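You operate a simulated robot arm through the tools that you are given. There is no shell and no other tool. Be economical: measure what you need, move in short steps, check, and stop when the job is done.

The job below is to be done with a simulated two-armed robot. You get a single attempt, and the scene is never put back.

## Task
Put the sorting tray on the top of the orange bench. Fetch the yellow funnel tray and set it on the counter end of the long table. Push the purple drawer shut. Switch the showcase switch on. Shut the right pink door. Open the blue door, fetch the orange parcel and set it on the cupboard of the blue counter, then shut the door. Take the bead box on the top of the orange bench and put it away on the top of the long table. Take the yellow tray and leave it on the top of the long table. Do these in any order.

The check looks at the end state, three seconds after you hand in, the way a careful person would. Anything else that was tipped, shoved, dropped, spilled or broken makes it a failure.

## Robot
Two 7-joint arms with vacuum grippers on one trunk, on a base that drives. Base frame: it is fixed to the floor where the robot stands at the start and does not move with it; the origin is under the middle of the robot, x ahead of it, y to its left, z up. Units: m, degrees, N and s.
The left shoulder is at the start at [0.07, 0.174, 1.079], the right one opposite. With the tool pointing down near the work surface each hand reaches from about 0.34 to 0.8 m from the robot's upright axis, wherever it stands, measured 20 degrees to its own side. Places, roughly: bead box (26x16x3 cm) [-2.1, -1.5, 0.8]; blue door [0.3, 2.3, 0.4]; counter end of the long table [-1.2, 0.5, 0.7]; cupboard of the blue counter [0.6, 2.3, 0.1]; orange parcel (10x9x9 cm) [-1.6, -1.6, 0.9]; purple drawer [0.5, -0.5, 0.7]; right pink door [-1.6, -1.3, 0.4]; showcase switch [-0.5, -1.5, 0.9]; sorting tray (19x12x4 cm) [0.5, 0.2, 0.9]; top of the long table [-3, 0.5, 0.7]; top of the orange bench [-2.5, -1.7, 0.8]; yellow funnel tray (14x9x4 cm) [0.5, 0.4, 0.9]; yellow tray (8x15x3 cm) [-2.8, -1.5, 0.8]. Payload 3.5 kg a hand.
Tool frame (each hand has its own): the origin (TCP) lies in the middle of the cups' lips, and z points out of the cups. The gripper has 2 cups of 0.032 m across, covering 0.032 by 0.08 m (tool x, y); the bellows give 0.01 m. With the vacuum on, a cup seals on a smooth face that it is pressed against (1 to 4 N); it does not hold porous or soft things. The pull reaches 76 N.
Orientation is told as [roll, pitch, yaw] about the base's x, y, z axes, in that order, counted from this pose: with the cups facing straight down, the tool's x points along the base's -x, its y along +y and its z along -z.

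## Interface
- The arms move only by the tool apply_moves. It takes "left_plan", "right_plan" or both (then of equal length, played together; a hand with none holds still); each is one flat list of numbers, 7 for each row, row after row: the vacuum: 1 switches it on, -1 off, then the shift along the tool's x, y, z in m, then the turn, a rotation vector about the tool's x, y, z in degrees. In form: [vacuum, tx, ty, tz, ax, ay, az, vacuum, tx, ty, tz, ax, ay, az, ...]. A call has 1 to 10 rows; each row shifts and turns the commanded pose from where the row before left it, along the tool's axes as they then stand. Each row takes 0.2 s and may step no farther than 0.05 m and 8.6 degrees from the row before; otherwise, or with a gripper value out of range, the whole call is refused. A pose out of reach is approached as far as the arm can. The call stops where the force on the tool passes 40 N (or 10 N more than at its start, if that is more) or the arm is blocked; 0.2 s more then pass. The pull builds up within a second once a cup has sealed. Time passes only in rows, and 0.2 s behind the last, so rows that do not move give it time. The reply holds the time, the measured pose of the TCP, the force on the tool along the base axes and the pull of the vacuum, in the units named above and with some noise, with the torque about the TCP (base axes, N m) and any sound that the robot's microphone picked up, and new pictures: "show" is both (left out), scene, wrist or none (wrist: the cameras of the hands that moved).
- Cameras (640 x 400 px; columns grow to the right, rows downward): "scene" is now at [0.0973, 0.0581, 1.3759]; the picture's right is [0.76, -0.65, -0.00], its down [-0.50, -0.60, -0.62] and it looks along [0.40, 0.48, -0.78] (base axes); focal length 214 px, centre (320, 200). "left" rides on the left gripper at [0.074, -0.019, -0.11] in its tool frame; the picture's right is [0.25, 0.97, 0.00], its down [-0.77, 0.20, -0.60] and it looks along [-0.58, 0.15, 0.80] (tool axes); focal length 218 px, centre (320, 200). "right" rides on the right gripper at [0.074, 0.019, -0.11] in its tool frame; the picture's right is [-0.25, 0.97, 0.00], its down [-0.77, -0.20, -0.60] and it looks along [-0.58, -0.15, 0.80] (tool axes); focal length 218 px, centre (320, 200). There is no depth. A picture from a camera that has moved, and an enlarged one, comes with that camera's place and axes in the base frame and with its lens.
- move_column(by): slides the trunk up (or, below 0, down) by that many m; the arms and the scene camera ride with it, the base frame stays. It gives what a move gives, with no picture.
- roll_base(legs): drives the robot by 1 to 6 legs, each [ahead, turn to the left] in m and degrees, along the robot's own axes; the way and the turn of a leg run together, so that a leg with both is an arc; at most 1.5 m and 180 degrees a leg. The arms and the cameras ride along, it lands a little off, and it stops where it bumps. It gives what a move gives, and a new picture of the scene camera.
- turn_head(pan, tilt): turns the head with the scene camera to pan (to the left, within 86 degrees either way) and tilt (down, from -29 to 69), counted from straight ahead of the robot. It gives what a move gives, and a new picture of the scene camera.
- close_up(camera, box): a new picture of the part [left, top, right, bottom] of that camera's present view, enlarged. No time passes.
- job_done(): hands the job in; it is judged then, once.

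Work in short steps. Places have to be worked out from the pictures, the camera data and where the tool is seen: move nearer, look again, correct. Check each grasp and each placing, and mend what went wrong. You have 217 turns and 260 pictures in all, those below and enlarged ones among them. Switch the vacuum off and draw the arms clear of the work before you hand the job in, unless the task says otherwise; then end with one line.

The tools are called after ">>>" as a command line: name --argument value ..., lists and objects as JSON in quotes. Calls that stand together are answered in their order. apply_moves: Moves the arms, as the interface text tells. Its arguments: {"type":"object","properties":{"left_plan":{"type":"array"},"right_plan":{"type":"array"},"show":{"type":"string","enum":["both","scene","wrist","none"]}},"required":[]} The other tools are called the same way: move_column (by) slides the trunk up or down; roll_base (legs) drives the base; turn_head (pan, tilt) turns the head that bears the scene camera; close_up (camera, box) takes an enlarged picture of a part of a camera's view; job_done () hands the job in.

At the start:

```text
time_s: 0.0
left_eef_pos: [0.5537, 0.3116, 1.1661]
left_ee_rot: [0.0, 0.0, 0.0]
left_wrist_force: [-0.4, 0.6, -0.1]
left_ft_torque: [-0.02, 0.02, 0.0]
left_pull: 0.0
right_eef_pos: [0.4979, -0.18, 1.1856]
right_ee_rot: [0.0, 0.0, 0.0]
right_wrist_force: [-0.2, 0.8, 0.0]
right_ft_torque: [0.0, 0.01, -0.05]
right_pull: 0.0
trunk travel left (down, up): [-0.575, 0.265]
robot x, y, heading: [0.0001, -0.0014, 0.2]
head pan, tilt: [49.8, 51.4]
```

scene: 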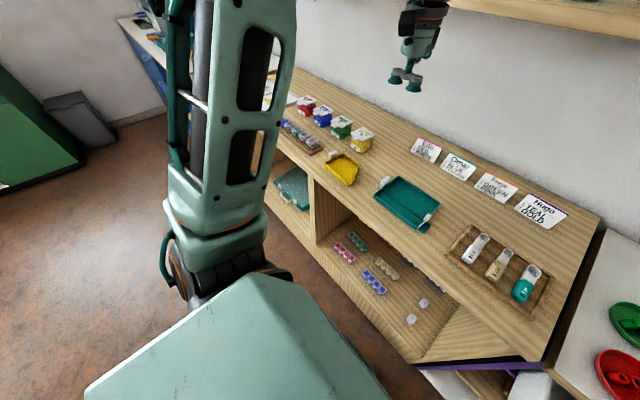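
right: 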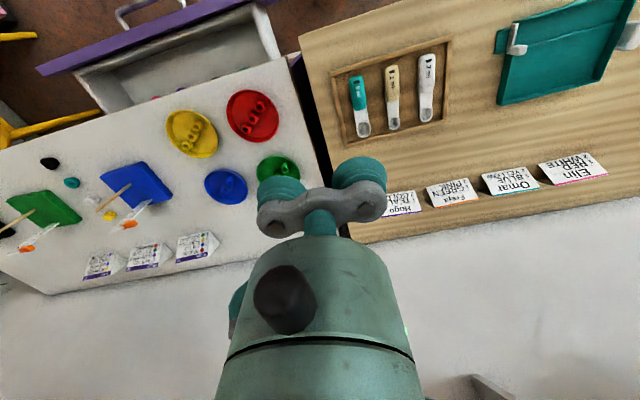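
left: 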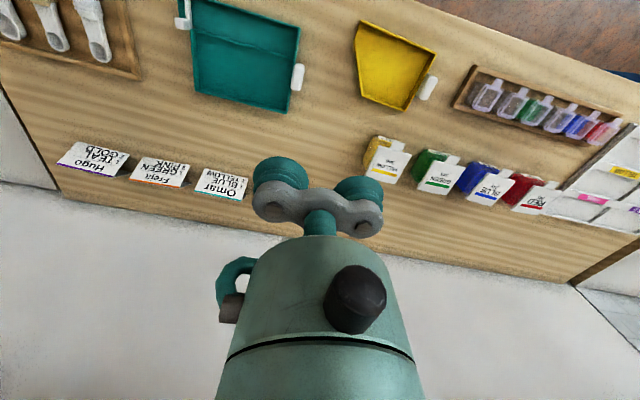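

The teal sorting tray and the yellow funnel tray lie on the bench ahead. I look around first, starting with the purple drawer on the right.

>>> turn_head --pan -40 --tilt 45

>>> turn_head --pan -86 --tilt 25

>>> turn_head --pan 86 --tilt 25

>>> turn_head --pan 10 --tilt 50

```text
time_s: 1.6
left_eef_pos: [0.5538, 0.3107, 1.1653]
left_ee_rot: [0.0, 0.0, 0.0]
left_wrist_force: [-0.1, -0.6, -0.7]
left_ft_torque: [0.0, 0.0, 0.03]
left_pull: 0.1
right_eef_pos: [0.4977, -0.1807, 1.1852]
right_ee_rot: [0.0, 0.0, -0.1]
right_wrist_force: [0.3, -0.2, -0.3]
right_ft_torque: [0.0, 0.04, 0.01]
right_pull: 0.0
trunk travel left (down, up): [-0.575, 0.265]
robot x, y, heading: [-0.0007, 0.0006, 0.4]
head pan, tilt: [-40.0, 45.0]
camera scene: at [0.1108, -0.0519, 1.3847], right [-0.64, -0.77, 0.0], down [-0.54, 0.45, -0.71], along [0.54, -0.45, -0.71], focal length 214 px, centre (320, 200)
```

scene: 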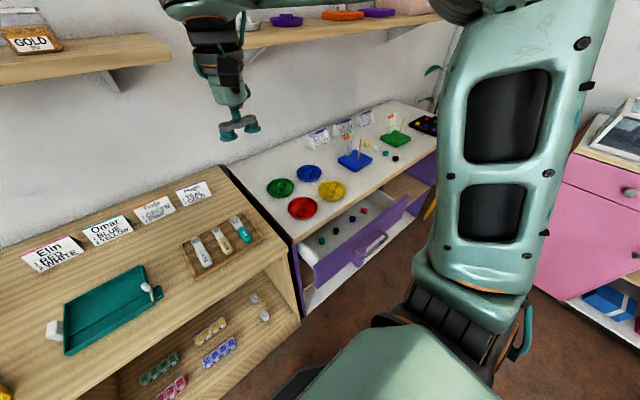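

```text
time_s: 2.8
left_eef_pos: [0.5539, 0.3119, 1.1649]
left_ee_rot: [0.1, 0.0, 0.1]
left_wrist_force: [-0.7, 1.5, -0.5]
left_ft_torque: [0.02, 0.0, 0.02]
left_pull: 0.0
right_eef_pos: [0.4977, -0.1794, 1.1861]
right_ee_rot: [0.0, 0.1, 0.0]
right_wrist_force: [-0.3, 0.6, 0.0]
right_ft_torque: [0.0, -0.01, -0.03]
right_pull: 0.2
trunk travel left (down, up): [-0.575, 0.265]
robot x, y, heading: [0.0017, 0.0036, -0.2]
head pan, tilt: [-85.9, 25.0]
camera scene: at [0.0551, -0.0916, 1.4152], right [-1.0, -0.07, 0.0], down [-0.03, 0.42, -0.91], along [0.06, -0.9, -0.42], focal length 214 px, centre (320, 200)
```

scene: 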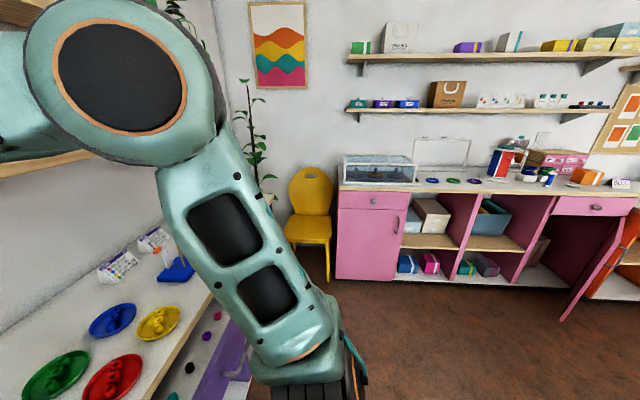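

```text
time_s: 5.4
left_eef_pos: [0.5531, 0.3121, 1.1663]
left_ee_rot: [-0.1, 0.0, 0.0]
left_wrist_force: [0.1, 0.2, 0.7]
left_ft_torque: [0.0, -0.01, 0.02]
left_pull: 0.0
right_eef_pos: [0.4974, -0.1799, 1.1867]
right_ee_rot: [0.0, 0.1, 0.0]
right_wrist_force: [-0.1, -0.6, -0.4]
right_ft_torque: [-0.01, 0.0, 0.01]
right_pull: 0.1
trunk travel left (down, up): [-0.575, 0.265]
robot x, y, heading: [-0.0005, -0.0004, -0.1]
head pan, tilt: [85.9, 25.0]
camera scene: at [0.0551, 0.0923, 1.4152], right [1.0, -0.07, 0.0], down [-0.03, -0.42, -0.91], along [0.06, 0.9, -0.42], focal length 214 px, centre (320, 200)
```

scene: 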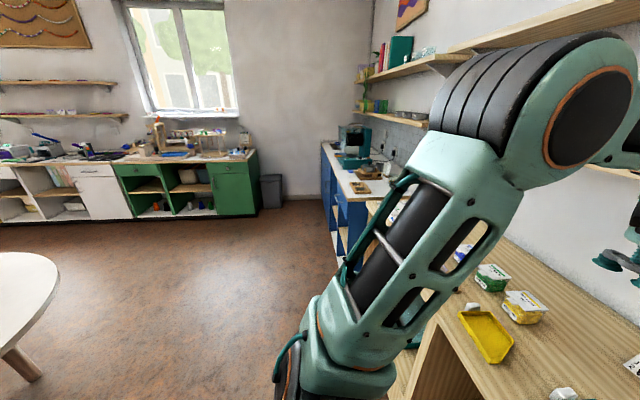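

```text
time_s: 6.8
left_eef_pos: [0.5533, 0.3113, 1.1655]
left_ee_rot: [0.0, 0.0, 0.0]
left_wrist_force: [-0.3, 0.4, 0.0]
left_ft_torque: [-0.01, -0.01, 0.0]
left_pull: 0.1
right_eef_pos: [0.4972, -0.1792, 1.1867]
right_ee_rot: [0.0, -0.1, 0.0]
right_wrist_force: [0.1, -0.1, -0.1]
right_ft_torque: [-0.03, -0.03, 0.02]
right_pull: 0.0
trunk travel left (down, up): [-0.575, 0.265]
robot x, y, heading: [0.0016, -0.0007, 0.1]
head pan, tilt: [10.0, 50.0]
camera scene: at [0.1243, 0.0138, 1.3778], right [0.17, -0.98, 0.0], down [-0.75, -0.13, -0.64], along [0.63, 0.11, -0.77], focal length 214 px, centre (320, 200)
```

scene: 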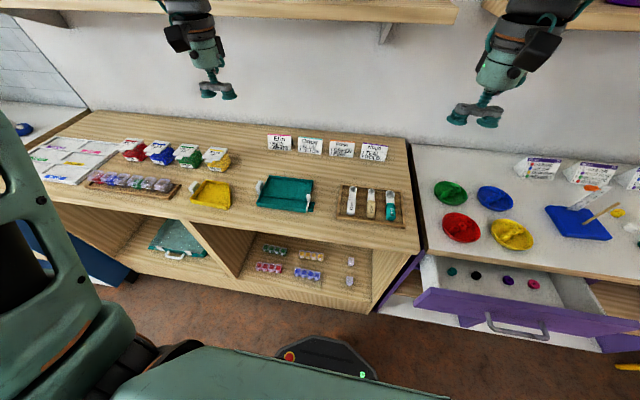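

First I look closely at both trays and at the drawer.

>>> close_up --camera "left" --box '[160, 0, 480, 200]'

>>> close_up --camera "scene" --box '[400, 200, 640, 350]'

```text
2.00 times, centred on (320, 100) of left
camera zoom: at [0.4807, 0.2939, 1.2755], right [-0.25, 0.97, 0.0], down [0.77, 0.2, 0.6], along [0.58, 0.15, -0.8], focal length 436 px, centre (320, 400)
```

zoom: 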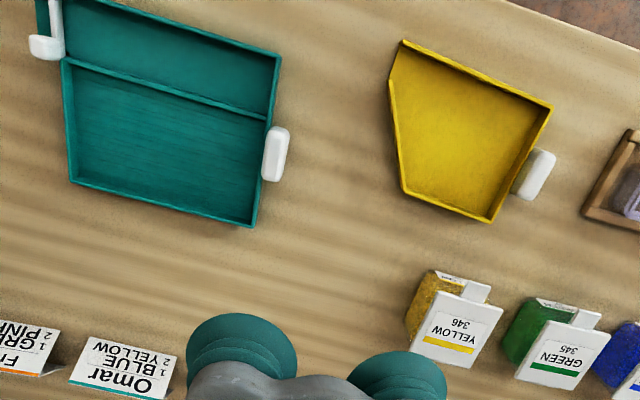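

```text
2.67 times, centred on (520, 275) of scene
camera zoom: at [0.1243, 0.0138, 1.3778], right [0.17, -0.98, 0.0], down [-0.75, -0.13, -0.64], along [0.63, 0.11, -0.77], focal length 572 px, centre (-213, 0)
```

zoom: 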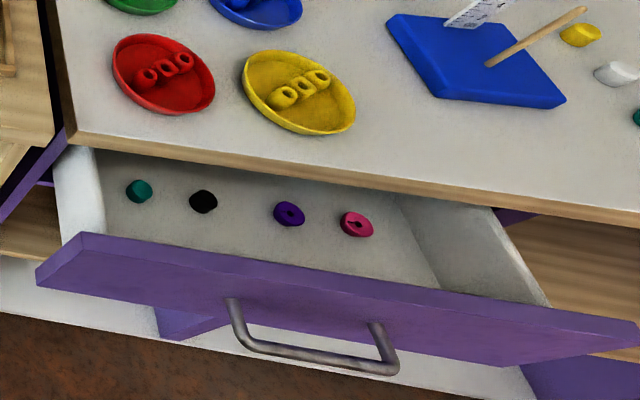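

The drawer's front panel stands near x≈0.355, y −0.23 to −0.73. I back up 0.25 m for room, and turn the head to watch.

>>> roll_base --legs '[[-0.25, 0]]'

>>> turn_head --pan -30 --tilt 42

```text
time_s: 8.7
left_eef_pos: [0.3035, 0.3119, 1.165]
left_ee_rot: [0.1, -0.1, 0.0]
left_wrist_force: [0.5, 0.2, 0.9]
left_ft_torque: [-0.03, 0.02, 0.02]
left_pull: 0.1
right_eef_pos: [0.2481, -0.1807, 1.1854]
right_ee_rot: [0.0, 0.0, 0.0]
right_wrist_force: [0.2, -0.1, 0.4]
right_ft_torque: [-0.03, -0.01, -0.01]
right_pull: 0.0
trunk travel left (down, up): [-0.575, 0.265]
robot x, y, heading: [-0.2476, 0.0013, 0.1]
head pan, tilt: [10.0, 50.0]
camera scene: at [-0.1249, 0.0138, 1.3777], right [0.17, -0.98, 0.0], down [-0.75, -0.13, -0.64], along [0.63, 0.11, -0.77], focal length 214 px, centre (320, 200)
```

scene: 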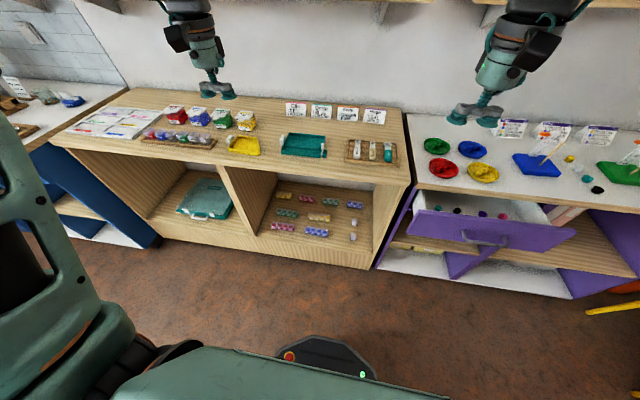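

```text
time_s: 9.7
left_eef_pos: [0.3046, 0.3119, 1.1667]
left_ee_rot: [-0.1, -0.1, 0.1]
left_wrist_force: [-0.3, 0.0, -0.1]
left_ft_torque: [-0.03, 0.02, -0.01]
left_pull: 0.1
right_eef_pos: [0.2485, -0.1796, 1.1854]
right_ee_rot: [0.0, 0.1, 0.0]
right_wrist_force: [0.3, -0.8, -0.6]
right_ft_torque: [0.03, 0.01, 0.0]
right_pull: 0.1
trunk travel left (down, up): [-0.575, 0.265]
robot x, y, heading: [-0.2481, -0.0055, -0.0]
head pan, tilt: [-30.0, 42.0]
camera scene: at [-0.1286, -0.0414, 1.389], right [-0.5, -0.87, 0.0], down [-0.58, 0.33, -0.74], along [0.64, -0.37, -0.67], focal length 214 px, centre (320, 200)
```

scene: 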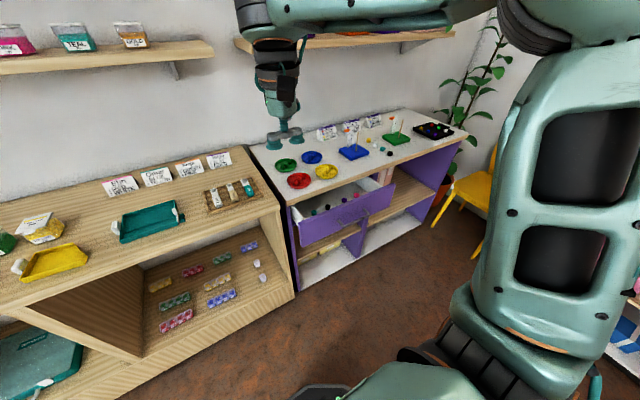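

>>> close_up --camera "scene" --box '[270, 140, 430, 240]'

```text
4.00 times, centred on (350, 190) of scene
camera zoom: at [-0.1286, -0.0414, 1.389], right [-0.5, -0.87, 0.0], down [-0.58, 0.33, -0.74], along [0.64, -0.37, -0.67], focal length 858 px, centre (200, 240)
```

zoom: 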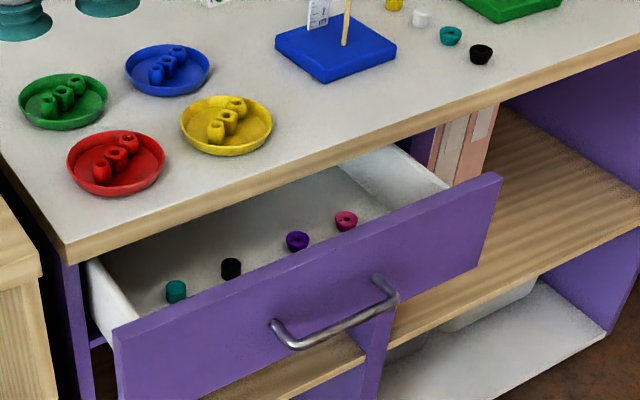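

Panel top-left is at about (0.35, −0.23, 0.80) and the handle starts near y≈−0.385. I pitch the right tool forward, so that the cups face +x.

>>> apply_moves --right_plan '[-1, 0, 0, 0, 0, -8.5, 0, -1, 0, 0, 0, 0, -8.5, 0, -1, 0, 0, 0, 0, -8.5, 0, -1, 0, 0, 0, 0, -8.5, 0, -1, 0, 0, 0, 0, -8.5, 0, -1, 0, 0, 0, 0, -8.5, 0, -1, 0, 0, 0, 0, -8.5, 0, -1, 0, 0, 0, 0, -8.5, 0, -1, 0, 0, 0, 0, -8.5, 0, -1, 0, 0, 0, 0, -8.5, 0]' --show "none"

>>> apply_moves --right_plan '[-1, 0.05, 0, 0, 0, -5, 0, -1, 0.05, 0, 0, 0, 0, 0, -1, 0.05, -0.025, 0, 0, 0, 0, -1, 0.05, -0.025, 0, 0, 0, 0, -1, 0.05, -0.025, 0, 0, 0, 0, -1, 0.05, -0.025, 0, 0, 0, 0, -1, 0.05, -0.025, -0.01, 0, 0, 0, -1, 0.05, 0, -0.01, 0, 0, 0, -1, 0.045, 0, 0, 0, 0, 0]' --show "both"

```text
time_s: 11.9
left_eef_pos: [0.3037, 0.314, 1.1631]
left_ee_rot: [0.0, 0.0, 0.0]
left_wrist_force: [0.1, 0.5, -1.1]
left_ft_torque: [-0.01, -0.02, 0.0]
left_pull: 0.0
right_eef_pos: [0.2488, -0.1779, 1.1855]
right_ee_rot: [-0.3, -85.1, 0.3]
right_wrist_force: [0.8, -0.8, 0.4]
right_ft_torque: [-0.02, 0.01, 0.0]
right_pull: 0.1
trunk travel left (down, up): [-0.575, 0.265]
robot x, y, heading: [-0.2517, 0.0008, 0.1]
head pan, tilt: [-30.0, 42.0]
```

```text
refused: row 3 steps farther than a row can; nothing moved
```

Pitched well; the diagonal step was too long, so I reduce it.

>>> apply_moves --right_plan '[-1, 0.045, 0, 0, 0, -5, 0, -1, 0.045, -0.016, 0, 0, 0, 0, -1, 0.045, -0.016, 0, 0, 0, 0, -1, 0.045, -0.016, 0, 0, 0, 0, -1, 0.045, -0.016, 0, 0, 0, 0, -1, 0.045, -0.016, 0, 0, 0, 0, -1, 0.045, -0.016, 0, 0, 0, 0, -1, 0.045, -0.015, -0.01, 0, 0, 0, -1, 0.045, -0.015, -0.01, 0, 0, 0, -1, 0.04, 0, 0, 0, 0, 0]' --show "both"

```text
time_s: 14.1
left_eef_pos: [0.3059, 0.3111, 1.1645]
left_ee_rot: [0.1, 0.2, 0.0]
left_wrist_force: [-0.7, -0.3, 0.7]
left_ft_torque: [0.02, 0.03, 0.01]
left_pull: 0.1
right_eef_pos: [0.2846, -0.2652, 0.8351]
right_ee_rot: [26.8, -80.6, -24.4]
right_wrist_force: [0.0, -0.2, -0.5]
right_ft_torque: [0.01, 0.0, 0.02]
right_pull: 0.0
right hand out of reach, approached as far as the arm can: row 1, 2, 3, 4, 5, 6, 7
trunk travel left (down, up): [-0.575, 0.265]
robot x, y, heading: [-0.2527, 0.0034, -0.2]
head pan, tilt: [-30.0, 42.0]
camera scene: at [-0.1259, -0.0428, 1.3887], right [-0.5, -0.87, 0.0], down [-0.58, 0.34, -0.74], along [0.64, -0.37, -0.67], focal length 214 px, centre (320, 200)
camera right: at [0.1637, -0.2454, 0.7803], right [0.0, 0.95, 0.32], down [-0.47, -0.28, 0.83], along [0.88, -0.15, 0.45], focal length 218 px, centre (320, 200)
```

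scene: 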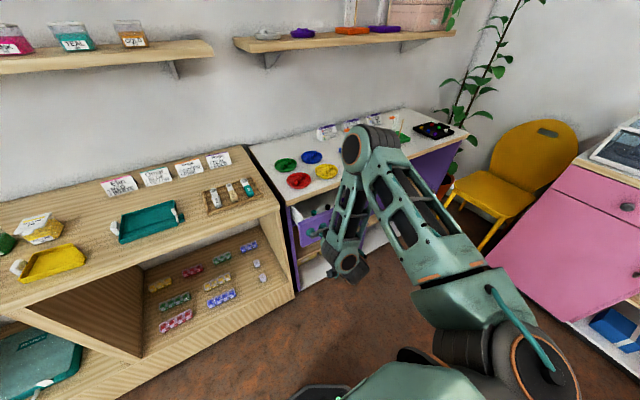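
right: 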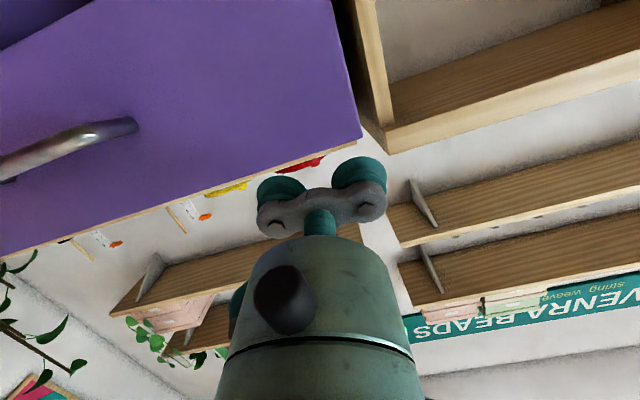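

>>> apply_moves --right_plan '[-1, 0, 0, 0, 0, 0, 0, -1, 0, 0, 0, 0, 0, 0]' --show "none"

```text
time_s: 14.7
left_eef_pos: [0.3043, 0.3113, 1.1656]
left_ee_rot: [-0.1, 0.1, 0.0]
left_wrist_force: [-0.2, 0.3, -0.3]
left_ft_torque: [0.01, 0.0, 0.01]
left_pull: 0.0
right_eef_pos: [0.2833, -0.2645, 0.8357]
right_ee_rot: [26.7, -80.7, -24.4]
right_wrist_force: [-0.9, -0.3, 0.4]
right_ft_torque: [0.0, -0.03, -0.03]
right_pull: 0.1
trunk travel left (down, up): [-0.575, 0.265]
robot x, y, heading: [-0.2468, 0.002, -0.1]
head pan, tilt: [-30.0, 42.0]
```

The hand is at (0.283, −0.265, 0.836), just above the panel top. I lower the trunk by 0.1 m so the cups face the panel.

>>> move_column --by -0.1

>>> apply_moves --right_plan '[-1, 0, -0.02, 0, 0, 0, 0, -1, 0, -0.015, 0, 0, 0, 0]' --show "wrist"

```text
time_s: 16.1
left_eef_pos: [0.3032, 0.3113, 1.0658]
left_ee_rot: [0.0, 0.0, 0.0]
left_wrist_force: [0.3, 0.3, -0.1]
left_ft_torque: [-0.06, 0.0, 0.03]
left_pull: 0.0
right_eef_pos: [0.2835, -0.2638, 0.7365]
right_ee_rot: [26.4, -80.8, -24.1]
right_wrist_force: [-0.3, 0.2, -0.1]
right_ft_torque: [0.01, 0.02, -0.02]
right_pull: 0.1
trunk travel left (down, up): [-0.475, 0.365]
robot x, y, heading: [-0.2487, -0.0003, 0.0]
head pan, tilt: [-30.0, 42.0]
```

```text
time_s: 16.7
left_eef_pos: [0.3037, 0.3113, 1.0651]
left_ee_rot: [0.0, 0.1, 0.0]
left_wrist_force: [0.9, -0.4, -0.6]
left_ft_torque: [0.01, 0.01, 0.03]
left_pull: 0.1
right_eef_pos: [0.2841, -0.2999, 0.7344]
right_ee_rot: [26.6, -80.7, -24.1]
right_wrist_force: [0.2, 0.3, 0.5]
right_ft_torque: [-0.02, -0.02, 0.04]
right_pull: 0.0
trunk travel left (down, up): [-0.475, 0.365]
robot x, y, heading: [-0.254, 0.0022, 0.1]
head pan, tilt: [-30.0, 42.0]
camera right: at [0.1632, -0.2803, 0.6791], right [0.0, 0.95, 0.32], down [-0.48, -0.28, 0.83], along [0.88, -0.15, 0.45], focal length 218 px, centre (320, 200)
```

right: 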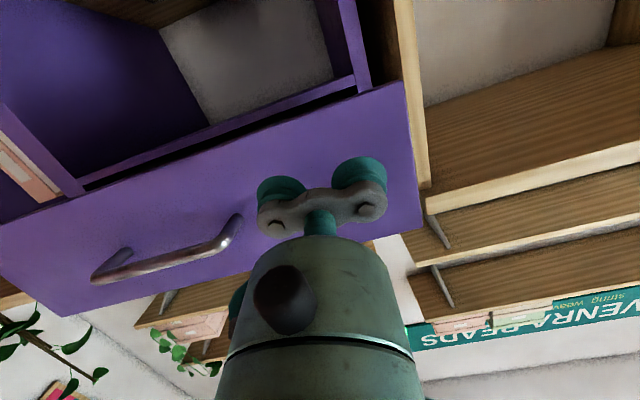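

Both cups face the panel beside the handle. I push along +x gently.

>>> apply_moves --right_plan '[-1, -0.003, 0, 0.02, 0, 0, 0, -1, -0.003, 0, 0.02, 0, 0, 0, -1, -0.003, 0, 0.02, 0, 0, 0, -1, -0.003, 0, 0.02, 0, 0, 0, -1, -0.003, 0, 0.02, 0, 0, 0, -1, -0.003, 0, 0.02, 0, 0, 0, -1, -0.003, 0, 0.02, 0, 0, 0]' --show "scene"

```text
time_s: 18.3
left_eef_pos: [0.3035, 0.3116, 1.0652]
left_ee_rot: [0.0, -0.1, 0.0]
left_wrist_force: [-0.3, 0.1, 0.1]
left_ft_torque: [0.02, 0.0, 0.02]
left_pull: 0.1
right_eef_pos: [0.4267, -0.2942, 0.7353]
right_ee_rot: [26.3, -80.5, -24.0]
right_wrist_force: [-0.3, 0.4, 0.1]
right_ft_torque: [0.03, -0.04, 0.02]
right_pull: 0.0
trunk travel left (down, up): [-0.475, 0.365]
robot x, y, heading: [-0.2486, 0.0026, 0.0]
head pan, tilt: [-30.0, 42.0]
camera scene: at [-0.1283, -0.0414, 1.2889], right [-0.5, -0.87, 0.0], down [-0.58, 0.33, -0.74], along [0.64, -0.37, -0.67], focal length 214 px, centre (320, 200)
```

scene: 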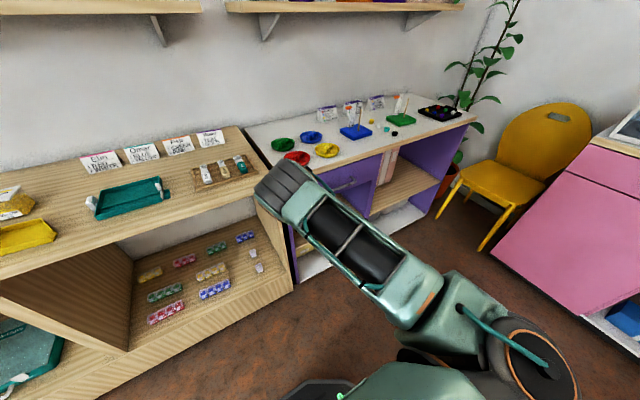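

The drawer moved in; the cups are now at x=0.427. I push on slowly until it resists.

>>> apply_moves --right_plan '[-1, -0.002, 0, 0.01, 0, 0, 0, -1, -0.002, 0, 0.01, 0, 0, 0, -1, -0.002, 0, 0.01, 0, 0, 0, -1, -0.002, 0, 0.01, 0, 0, 0, -1, -0.002, 0, 0.01, 0, 0, 0, -1, -0.002, 0, 0.01, 0, 0, 0]' --show "both"

```text
time_s: 19.1
left_eef_pos: [0.3012, 0.3103, 1.0655]
left_ee_rot: [0.0, -0.2, -0.2]
left_wrist_force: [0.2, -0.4, -0.2]
left_ft_torque: [0.03, 0.03, 0.01]
left_pull: 0.0
right_eef_pos: [0.4501, -0.2951, 0.7317]
right_ee_rot: [25.2, -80.2, -23.1]
right_wrist_force: [-18.5, 3.1, 6.9]
right_ft_torque: [0.03, 0.12, -0.11]
right_pull: 0.1
trunk travel left (down, up): [-0.475, 0.365]
robot x, y, heading: [-0.2529, -0.0021, -0.2]
head pan, tilt: [-30.0, 42.0]
stopped in row 4 (right hand): the force on the tool passed its limit at 46 N (the readings are from after the stop); the commanded pose is now the measured one
camera scene: at [-0.132, -0.0409, 1.2895], right [-0.5, -0.86, 0.0], down [-0.58, 0.34, -0.74], along [0.64, -0.37, -0.67], focal length 214 px, centre (320, 200)
camera right: at [0.3292, -0.2736, 0.6792], right [0.01, 0.95, 0.32], down [-0.47, -0.28, 0.84], along [0.88, -0.16, 0.44], focal length 218 px, centre (320, 200)
```

scene: 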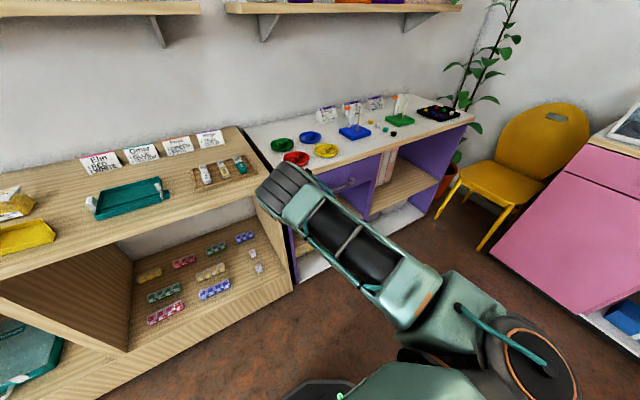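
right: 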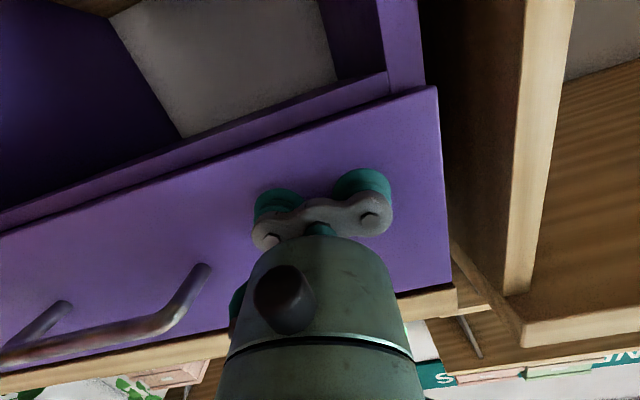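

Hard stop: the drawer is shut flush. I pull back and check with a close-up.

>>> apply_moves --right_plan '[-1, 0.003, 0, -0.03, 0, 0, 0, -1, 0.006, 0, -0.04, 0, 0, 0, -1, 0.006, 0, -0.04, 0, 0, 0, -1, 0.006, 0, -0.04, 0, 0, 0]' --show "none"

>>> move_column --by 0.12

>>> apply_moves --right_plan '[-1, -0.045, 0, 0, 0, 0, 0, -1, -0.045, 0, 0, 0, 0, 0, -1, -0.045, 0, 0, 0, 5, 0, -1, -0.045, 0, 0, 0, 8.5, 0, -1, 0, 0, 0, 0, 8.5, 0, -1, 0, 0, 0, 0, 8.5, 0, -1, 0, 0, 0, 0, 8.5, 0, -1, 0, 0, 0, 0, 8.5, 0, -1, 0, 0, 0, 0, 8.5, 0, -1, 0, 0, 0, 0, 8.5, 0]' --show "scene"

```text
time_s: 20.1
left_eef_pos: [0.3031, 0.3104, 1.0658]
left_ee_rot: [0.0, 0.1, -0.1]
left_wrist_force: [-0.5, 0.6, -0.5]
left_ft_torque: [0.0, 0.04, -0.02]
left_pull: 0.0
right_eef_pos: [0.2989, -0.3001, 0.7347]
right_ee_rot: [25.3, -80.1, -23.3]
right_wrist_force: [-1.0, 0.2, 0.4]
right_ft_torque: [0.0, 0.0, 0.02]
right_pull: 0.0
trunk travel left (down, up): [-0.475, 0.365]
robot x, y, heading: [-0.2487, -0.0042, -0.2]
head pan, tilt: [-30.0, 42.0]
```

```text
time_s: 21.6
left_eef_pos: [0.3038, 0.3106, 1.1846]
left_ee_rot: [-0.1, 0.0, -0.1]
left_wrist_force: [0.2, -0.4, 0.1]
left_ft_torque: [0.0, 0.01, -0.01]
left_pull: 0.0
right_eef_pos: [0.2995, -0.2993, 0.8553]
right_ee_rot: [25.1, -80.2, -23.2]
right_wrist_force: [0.4, 0.2, 0.8]
right_ft_torque: [0.0, 0.0, 0.01]
right_pull: 0.1
trunk travel left (down, up): [-0.595, 0.245]
robot x, y, heading: [-0.2525, -0.0001, -0.1]
head pan, tilt: [-30.0, 42.0]
```

```text
time_s: 23.2
left_eef_pos: [0.3059, 0.3089, 1.1851]
left_ee_rot: [0.0, 0.0, 0.0]
left_wrist_force: [0.3, -0.9, -0.7]
left_ft_torque: [-0.01, 0.02, 0.01]
left_pull: 0.1
right_eef_pos: [0.2748, -0.3949, 0.8974]
right_ee_rot: [2.7, -47.9, 1.4]
right_wrist_force: [0.9, -58.6, -46.7]
right_ft_torque: [1.34, -7.03, 8.96]
right_pull: 0.0
right hand out of reach, approached as far as the arm can: row 3, 4, 5, 6, 7
trunk travel left (down, up): [-0.595, 0.245]
robot x, y, heading: [-0.2514, -0.0016, -0.2]
head pan, tilt: [-30.0, 42.0]
stopped in row 7 (right hand): the force on the tool passed its limit at 258 N (the readings are from after the stop); the commanded pose is now the measured one
camera scene: at [-0.1282, -0.0431, 1.4089], right [-0.5, -0.86, 0.0], down [-0.58, 0.34, -0.74], along [0.64, -0.37, -0.67], focal length 214 px, centre (320, 200)
```

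scene: 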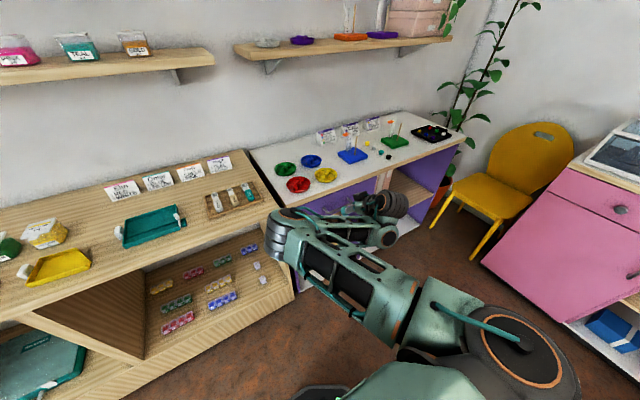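

The arm swung and jammed against something. I look closely before moving on.

>>> close_up --camera "scene" --box '[240, 150, 480, 300]'

>>> close_up --camera "right" --box '[0, 0, 640, 400]'

```text
2.67 times, centred on (360, 225) of scene
camera zoom: at [-0.1282, -0.0431, 1.4089], right [-0.5, -0.86, 0.0], down [-0.58, 0.34, -0.74], along [0.64, -0.37, -0.67], focal length 572 px, centre (213, 133)
```

zoom: 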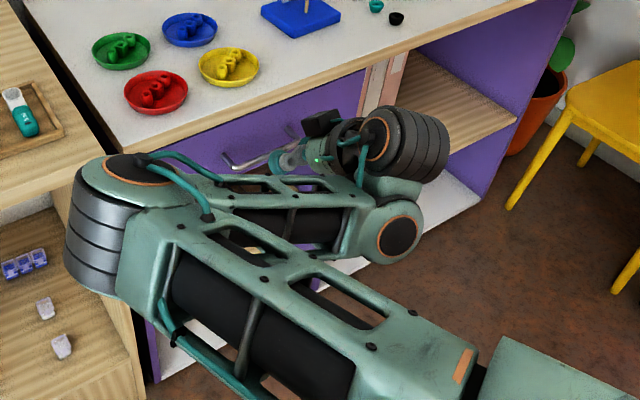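

```text
1.00 times, centred on (320, 200) of right (not enlarged: the box is as wide or as high as the picture)
camera zoom: at [0.1419, -0.3827, 0.9175], right [0.11, 0.97, 0.22], down [0.08, -0.23, 0.97], along [0.99, -0.09, -0.1], focal length 218 px, centre (320, 200)
```

zoom: 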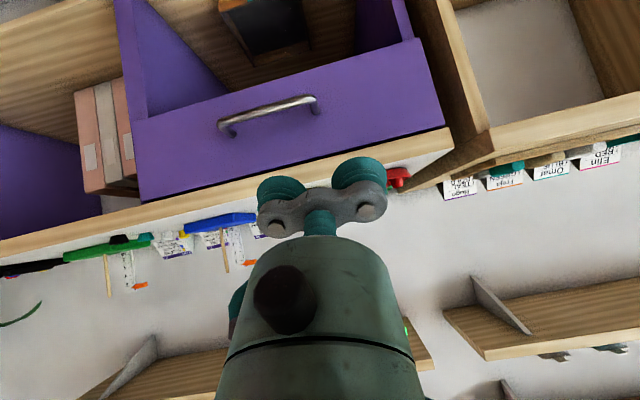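

The drawer is shut, and the cups touch nothing; the elbow has folded forward near the bench. I drive back straight to get free of the furniture before straightening the arm.

>>> roll_base --legs '[[-0.3, 0]]'

```text
time_s: 23.9
left_eef_pos: [0.2995, 0.3112, 1.1842]
left_ee_rot: [0.0, 0.1, 0.0]
left_wrist_force: [0.0, 0.2, 0.3]
left_ft_torque: [-0.04, 0.03, 0.0]
left_pull: 0.1
right_eef_pos: [0.2691, -0.395, 0.8981]
right_ee_rot: [2.1, -48.1, 1.8]
right_wrist_force: [-1.4, -14.9, -12.6]
right_ft_torque: [0.36, -1.91, 2.39]
right_pull: 0.1
trunk travel left (down, up): [-0.595, 0.245]
robot x, y, heading: [-0.2538, -0.001, -0.2]
head pan, tilt: [-30.0, 42.0]
stopped in leg 1: the force on the tool passed its limit at 86 N (the readings are from after the stop); the commanded pose is now the measured one
camera scene: at [-0.1335, -0.0414, 1.409], right [-0.5, -0.86, 0.0], down [-0.58, 0.34, -0.74], along [0.64, -0.37, -0.67], focal length 214 px, centre (320, 200)
```

scene: 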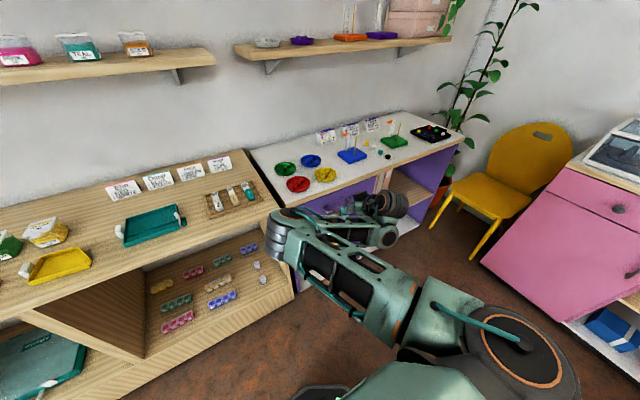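

The residual force drops (likely the gripper against its own arm). I drive back again.

>>> roll_base --legs '[[-0.3, 0]]'

```text
time_s: 25.9
left_eef_pos: [0.0015, 0.3106, 1.185]
left_ee_rot: [0.0, 0.0, -0.2]
left_wrist_force: [0.4, -0.7, -0.8]
left_ft_torque: [0.01, -0.01, 0.01]
left_pull: 0.0
right_eef_pos: [-0.0297, -0.3952, 0.8973]
right_ee_rot: [2.4, -48.1, 1.7]
right_wrist_force: [-0.9, -23.9, -25.7]
right_ft_torque: [0.4, -4.18, 3.64]
right_pull: 0.0
trunk travel left (down, up): [-0.595, 0.245]
robot x, y, heading: [-0.5559, -0.0009, -0.5]
head pan, tilt: [-30.0, 42.0]
camera scene: at [-0.4322, -0.041, 1.409], right [-0.5, -0.86, 0.0], down [-0.58, 0.34, -0.74], along [0.64, -0.37, -0.67], focal length 214 px, centre (320, 200)
```

scene: 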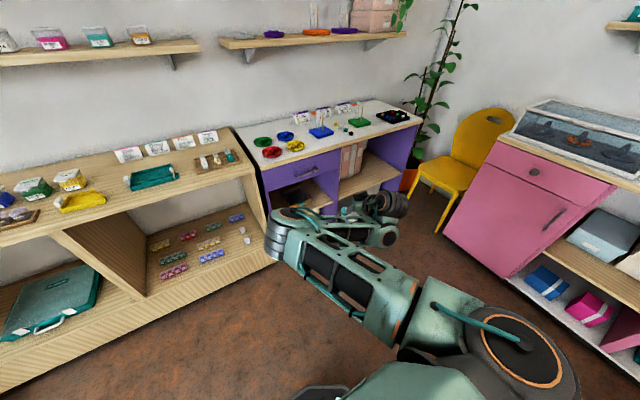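

Drawer confirmed shut, nothing disturbed. The remaining force is the tool against its own forearm (pushed −y, −z), so I move the tool away to the right and outward.

>>> apply_moves --right_plan '[-1, 0, -0.02, 0.01, 0, 0, 0, -1, 0, -0.03, 0.03, 0, 0, 0, -1, 0, -0.02, 0.04, 0, 0, 0, -1, 0, 0, 0.045, 0, 0, 0, -1, 0, 0, 0.045, 0, 0, 0]' --show "scene"

```text
time_s: 26.3
left_eef_pos: [0.0025, 0.3102, 1.1846]
left_ee_rot: [0.0, 0.0, -0.2]
left_wrist_force: [-0.3, 0.0, 0.3]
left_ft_torque: [0.0, 0.01, -0.03]
left_pull: 0.0
right_eef_pos: [-0.0241, -0.403, 0.8944]
right_ee_rot: [1.5, -48.1, 2.5]
right_wrist_force: [2.4, -13.9, -11.3]
right_ft_torque: [0.3, -1.64, 2.04]
right_pull: 0.0
trunk travel left (down, up): [-0.595, 0.245]
robot x, y, heading: [-0.5513, 0.0013, -0.3]
head pan, tilt: [-30.0, 42.0]
stopped in row 1 (right hand): the force on the tool passed its limit at 59 N (the readings are from after the stop); the commanded pose is now the measured one
camera scene: at [-0.4304, -0.0421, 1.4088], right [-0.5, -0.86, 0.0], down [-0.58, 0.34, -0.74], along [0.64, -0.37, -0.67], focal length 214 px, centre (320, 200)
```

scene: 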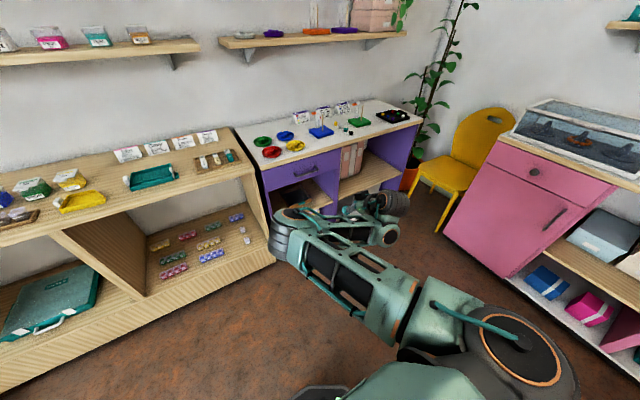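

>>> apply_moves --right_plan '[-1, 0.003, -0.008, 0.003, 0, 0, 0, -1, 0.003, -0.008, 0.003, 0, 0, 0, -1, 0.005, -0.01, 0.005, 0, 0, 0, -1, 0.007, -0.015, 0.006, 0, 0, 0, -1, 0.01, -0.02, 0.01, 0, 0, 0]' --show "none"

```text
time_s: 27.5
left_eef_pos: [0.0012, 0.3085, 1.1853]
left_ee_rot: [0.0, -0.1, -0.2]
left_wrist_force: [-0.1, 0.1, 0.2]
left_ft_torque: [0.04, 0.02, -0.01]
left_pull: 0.1
right_eef_pos: [-0.0208, -0.4632, 0.855]
right_ee_rot: [1.7, -48.1, 2.4]
right_wrist_force: [0.5, 0.0, -0.3]
right_ft_torque: [-0.01, 0.0, 0.02]
right_pull: 0.1
trunk travel left (down, up): [-0.595, 0.245]
robot x, y, heading: [-0.5557, 0.0023, -0.5]
head pan, tilt: [-30.0, 42.0]
```

Free now. I unpitch the tool while moving it slightly outward.

>>> apply_moves --right_plan '[-1, -0.02, 0, 0.022, 0, 0, 0, -1, -0.02, 0, 0.022, 0, 8, 0, -1, -0.02, 0, 0.02, 0, 8, 0, -1, 0, 0, 0, 0, 8, 0, -1, 0, 0, 0, 0, 8, 0, -1, 0, 0, 0, 0, 8, 0, -1, 0, 0, 0, 0, 8, 0]' --show "scene"

```text
time_s: 27.9
left_eef_pos: [0.0027, 0.309, 1.1843]
left_ee_rot: [-0.1, 0.0, -0.1]
left_wrist_force: [-0.3, -1.6, 0.6]
left_ft_torque: [-0.03, 0.01, 0.04]
left_pull: 0.0
right_eef_pos: [0.001, -0.4622, 0.8546]
right_ee_rot: [-0.3, -48.1, 4.7]
right_wrist_force: [8.8, -10.7, -7.8]
right_ft_torque: [0.25, -0.89, 1.45]
right_pull: 0.1
trunk travel left (down, up): [-0.595, 0.245]
robot x, y, heading: [-0.555, -0.0012, -0.4]
head pan, tilt: [-30.0, 42.0]
stopped in row 1 (right hand): the force on the tool passed its limit at 168 N (the readings are from after the stop); the commanded pose is now the measured one
camera scene: at [-0.4311, -0.0416, 1.4089], right [-0.5, -0.86, 0.0], down [-0.58, 0.34, -0.74], along [0.64, -0.37, -0.67], focal length 214 px, centre (320, 200)
```

scene: 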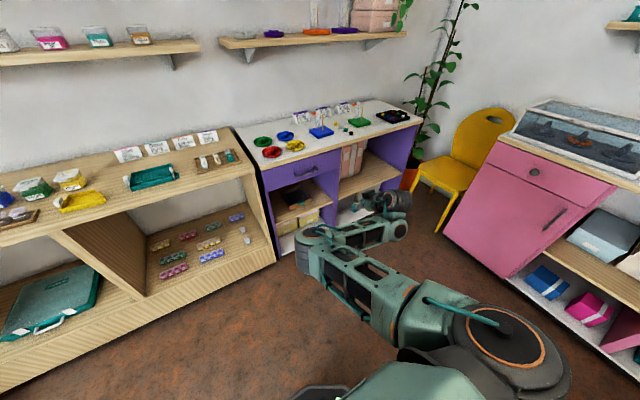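

>>> apply_moves --right_plan '[-1, 0.003, -0.01, 0.006, 0, 0, 0, -1, 0.003, -0.015, 0.008, 0, 0, 0, -1, 0.01, -0.02, 0.01, 0, 0, 0, -1, 0.015, -0.02, 0.015, 0, 0, 0, -1, 0.015, -0.02, 0.015, 0, 0, 0, -1, 0.01, -0.02, 0.02, 0, 0, 0]' --show "scene"

```text
time_s: 29.3
left_eef_pos: [0.0017, 0.3105, 1.1844]
left_ee_rot: [0.1, 0.0, -0.3]
left_wrist_force: [0.1, -0.1, -0.1]
left_ft_torque: [0.02, -0.02, -0.01]
left_pull: 0.1
right_eef_pos: [0.03, -0.5655, 0.7628]
right_ee_rot: [0.0, -48.1, 4.7]
right_wrist_force: [-0.6, -1.1, -0.5]
right_ft_torque: [0.02, 0.0, 0.02]
right_pull: 0.0
trunk travel left (down, up): [-0.595, 0.245]
robot x, y, heading: [-0.5526, -0.0, -0.3]
head pan, tilt: [-30.0, 42.0]
camera scene: at [-0.4315, -0.0422, 1.4089], right [-0.5, -0.86, 0.0], down [-0.58, 0.34, -0.74], along [0.64, -0.37, -0.67], focal length 214 px, centre (320, 200)
```

scene: 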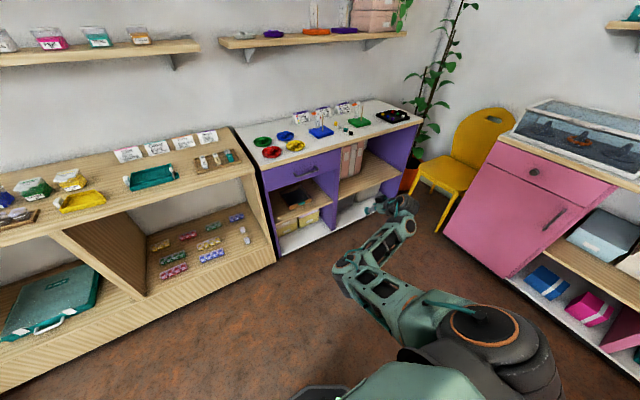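

Clear now; I unpitch here.

>>> apply_moves --right_plan '[-1, 0, 0, 0, 0, 6, 0, -1, 0, 0, 0, 0, 6, 0, -1, 0, 0, 0, 0, 6, 0, -1, 0, 0, 0, 0, 6, 0, -1, 0, 0, 0, 0, 6, 0, -1, 0, 0, 0, 0, 6, 0, -1, 0, 0, 0, 0, 6, 0, -1, 0, 0, 0, 0, 6, 0]' --show "scene"

```text
time_s: 30.8
left_eef_pos: [0.0025, 0.3109, 1.1844]
left_ee_rot: [-0.1, 0.1, -0.3]
left_wrist_force: [-0.8, 0.5, 0.2]
left_ft_torque: [-0.01, -0.01, 0.03]
left_pull: 0.0
right_eef_pos: [0.0286, -0.5666, 0.7628]
right_ee_rot: [-0.6, -9.4, 6.0]
right_wrist_force: [9.4, -24.0, -24.7]
right_ft_torque: [2.46, -1.23, 2.17]
right_pull: 0.0
trunk travel left (down, up): [-0.595, 0.245]
robot x, y, heading: [-0.5524, 0.0016, -0.2]
head pan, tilt: [-30.0, 42.0]
stopped in row 7 (right hand): the force on the tool passed its limit at 178 N (the readings are from after the stop); the commanded pose is now the measured one
camera scene: at [-0.4317, -0.0413, 1.4089], right [-0.5, -0.86, 0.0], down [-0.58, 0.34, -0.74], along [0.64, -0.37, -0.67], focal length 214 px, centre (320, 200)
```

scene: 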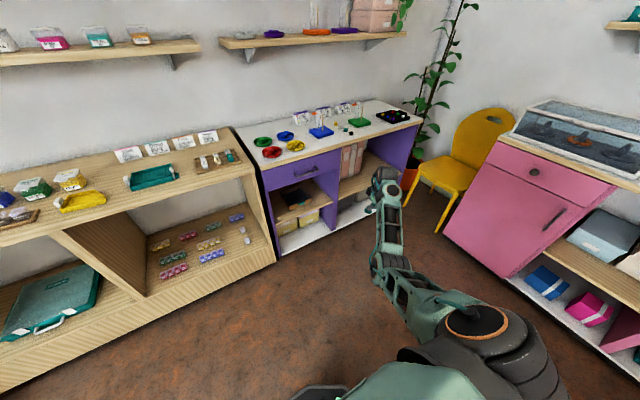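

The elbow has dropped low. I release the contact and stretch the arm outward to straighten it.

>>> apply_moves --right_plan '[-1, 0, 0, 0, 0, -6, 0, -1, 0, -0.01, 0.01, 0, -6, 0, -1, -0.03, -0.01, 0.01, 0, 0, 0, -1, -0.04, -0.01, 0, 0, 0, 0, -1, -0.045, 0, 0, 0, 0, 0, -1, -0.045, 0, 0, 0, 0, 0, -1, -0.045, 0, 0, 0, 0, 0, -1, -0.045, 0, 0, 0, 0, 0]' --show "scene"

```text
time_s: 32.6
left_eef_pos: [0.0027, 0.3099, 1.1849]
left_ee_rot: [0.0, 0.0, -0.2]
left_wrist_force: [-0.2, -1.5, -0.1]
left_ft_torque: [0.03, 0.02, 0.03]
left_pull: 0.0
right_eef_pos: [0.1724, -0.5708, 0.8069]
right_ee_rot: [-0.8, -21.5, 5.8]
right_wrist_force: [0.0, -0.8, 0.6]
right_ft_torque: [-0.03, 0.01, 0.0]
right_pull: 0.0
right hand out of reach, approached as far as the arm can: row 5, 6, 7, 8
trunk travel left (down, up): [-0.595, 0.245]
robot x, y, heading: [-0.5552, -0.0005, -0.2]
head pan, tilt: [-30.0, 42.0]
camera scene: at [-0.4313, -0.0415, 1.4089], right [-0.5, -0.86, 0.0], down [-0.58, 0.34, -0.74], along [0.64, -0.37, -0.67], focal length 214 px, centre (320, 200)
```

scene: 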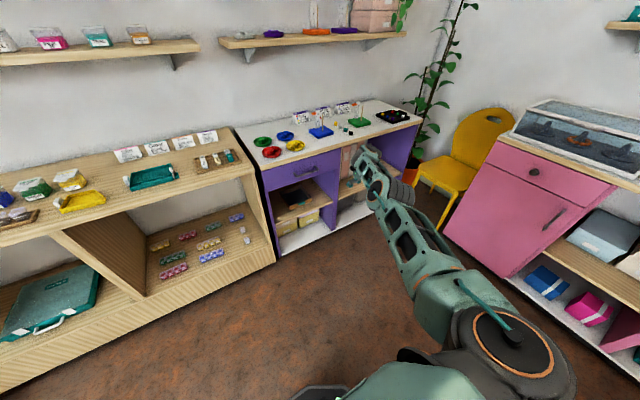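

The arm is stretched. I unpitch to vertical and pull back up toward a normal pose.

>>> apply_moves --right_plan '[-1, 0.01, 0.005, -0.03, 0, 4, 0, -1, 0.01, 0.005, -0.03, 0, 5, 0, -1, 0.01, 0.01, -0.03, 0, 5, 0, -1, 0.01, 0.01, -0.03, 0, 5, 0, -1, 0, 0.01, -0.03, 0, 2.5, 0, -1, 0, 0.01, -0.03, 0, 0, 0]' --show "scene"

```text
time_s: 34.0
left_eef_pos: [0.0023, 0.3107, 1.1861]
left_ee_rot: [0.0, -0.1, -0.2]
left_wrist_force: [-0.3, -0.6, -0.7]
left_ft_torque: [-0.02, -0.02, 0.01]
left_pull: 0.0
right_eef_pos: [0.0928, -0.5384, 0.8864]
right_ee_rot: [-1.1, -6.5, 6.5]
right_wrist_force: [-0.4, 0.7, 0.5]
right_ft_torque: [-0.04, -0.03, -0.02]
right_pull: 0.0
right hand out of reach, approached as far as the arm can: row 2, 3, 4, 5, 6
trunk travel left (down, up): [-0.595, 0.245]
robot x, y, heading: [-0.551, -0.0001, -0.3]
head pan, tilt: [-30.0, 42.0]
camera scene: at [-0.4322, -0.0409, 1.409], right [-0.5, -0.86, 0.0], down [-0.58, 0.34, -0.74], along [0.64, -0.37, -0.67], focal length 214 px, centre (320, 200)
```

scene: 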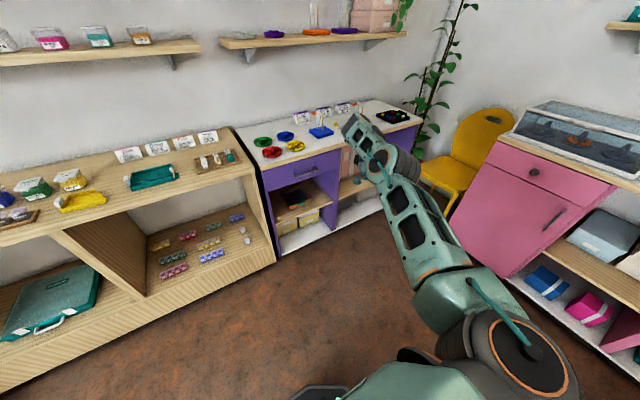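

>>> turn_head --pan -55 --tilt 35

```text
time_s: 34.9
left_eef_pos: [0.0019, 0.3111, 1.1848]
left_ee_rot: [0.0, 0.1, -0.2]
left_wrist_force: [1.0, 0.3, 0.5]
left_ft_torque: [-0.01, -0.01, 0.0]
left_pull: 0.1
right_eef_pos: [0.0933, -0.54, 0.8857]
right_ee_rot: [-1.0, -6.4, 6.6]
right_wrist_force: [0.4, -0.4, 0.1]
right_ft_torque: [0.0, 0.01, 0.0]
right_pull: 0.0
trunk travel left (down, up): [-0.595, 0.245]
robot x, y, heading: [-0.5519, 0.0006, -0.3]
head pan, tilt: [-55.0, 35.0]
camera scene: at [-0.4538, -0.0713, 1.4195], right [-0.82, -0.57, 0.0], down [-0.33, 0.47, -0.82], along [0.47, -0.67, -0.57], focal length 214 px, centre (320, 200)
```

scene: 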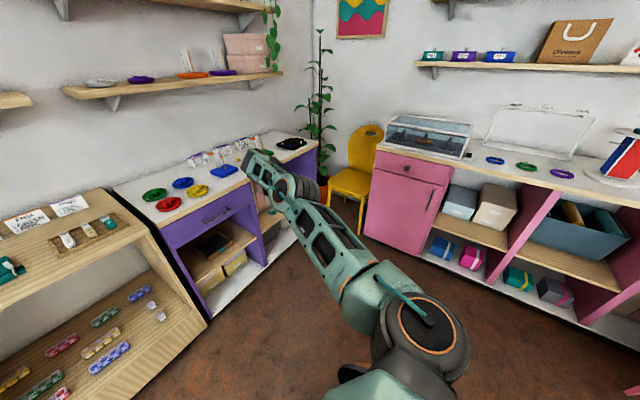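

The elbow hangs lower than in the start pose. I lift the hand high and stretched so that the elbow can come up again.

>>> apply_moves --right_plan '[-1, -0.02, 0, -0.04, 0, -5, 0, -1, -0.02, 0, -0.04, 0, -5, 0, -1, -0.02, 0, -0.04, 0, -5, 0, -1, -0.02, 0, -0.04, 0, -5, 0, -1, -0.03, 0, -0.03, 0, -5, 0, -1, -0.03, 0, -0.03, 0, -5, 0, -1, -0.03, 0, -0.03, 0, -5, 0, -1, -0.03, 0, -0.03, 0, 0, 0]' --show "scene"

```text
time_s: 36.7
left_eef_pos: [0.0013, 0.3115, 1.1846]
left_ee_rot: [-0.2, 0.0, -0.2]
left_wrist_force: [-0.1, -0.1, -0.2]
left_ft_torque: [-0.02, 0.02, 0.01]
left_pull: 0.1
right_eef_pos: [0.1556, -0.506, 1.2047]
right_ee_rot: [-1.5, -39.3, 7.3]
right_wrist_force: [0.3, 0.4, 0.0]
right_ft_torque: [-0.02, 0.0, 0.02]
right_pull: 0.1
right hand out of reach, approached as far as the arm can: row 1, 7, 8
trunk travel left (down, up): [-0.595, 0.245]
robot x, y, heading: [-0.5482, 0.0024, 0.0]
head pan, tilt: [-55.0, 35.0]
camera scene: at [-0.4548, -0.0698, 1.4196], right [-0.82, -0.57, 0.0], down [-0.33, 0.47, -0.82], along [0.47, -0.67, -0.57], focal length 214 px, centre (320, 200)
```

scene: 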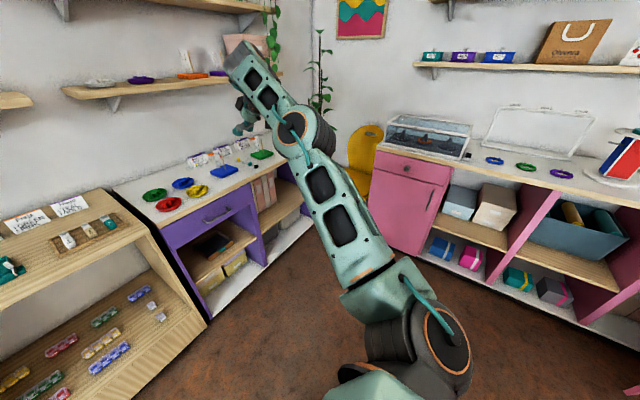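

Arm is up and nearly straight. I now draw it back with the tool pointing down, watching the elbow.

>>> apply_moves --right_plan '[-1, 0.02, 0.02, -0.02, 0, 6, 0, -1, 0.025, 0.02, -0.02, 0, 7, 0, -1, 0.03, 0.02, -0.015, 0, 7, 0, -1, 0.03, 0.02, -0.01, 0, 7, 0, -1, 0.03, 0.02, 0, 0, 6, 0, -1, 0.03, 0.02, 0, 0, 6, 0]' --show "scene"

```text
time_s: 38.1
left_eef_pos: [0.0027, 0.3102, 1.1844]
left_ee_rot: [0.1, -0.1, -0.2]
left_wrist_force: [0.0, -0.2, -0.2]
left_ft_torque: [0.01, 0.0, -0.01]
left_pull: 0.0
right_eef_pos: [0.1616, -0.4636, 1.1607]
right_ee_rot: [-9.2, -29.5, 14.5]
right_wrist_force: [-0.1, -0.5, -0.1]
right_ft_torque: [0.0, -0.01, 0.01]
right_pull: 0.0
right hand out of reach, approached as far as the arm can: row 1, 2, 3, 4, 5, 6
trunk travel left (down, up): [-0.595, 0.245]
robot x, y, heading: [-0.5516, 0.0006, -0.1]
head pan, tilt: [-55.0, 35.0]
camera scene: at [-0.4533, -0.0709, 1.4195], right [-0.82, -0.57, 0.0], down [-0.33, 0.47, -0.82], along [0.47, -0.67, -0.57], focal length 214 px, centre (320, 200)
```

scene: 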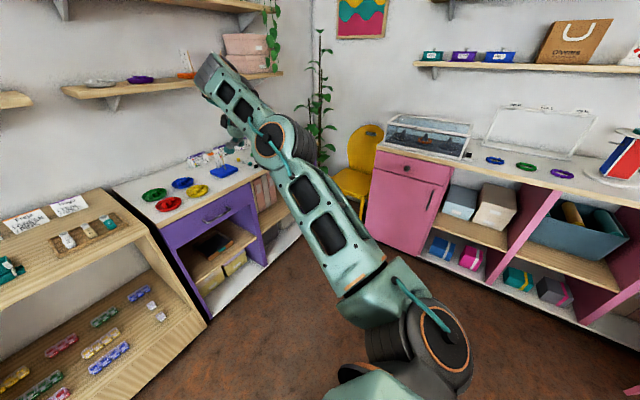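

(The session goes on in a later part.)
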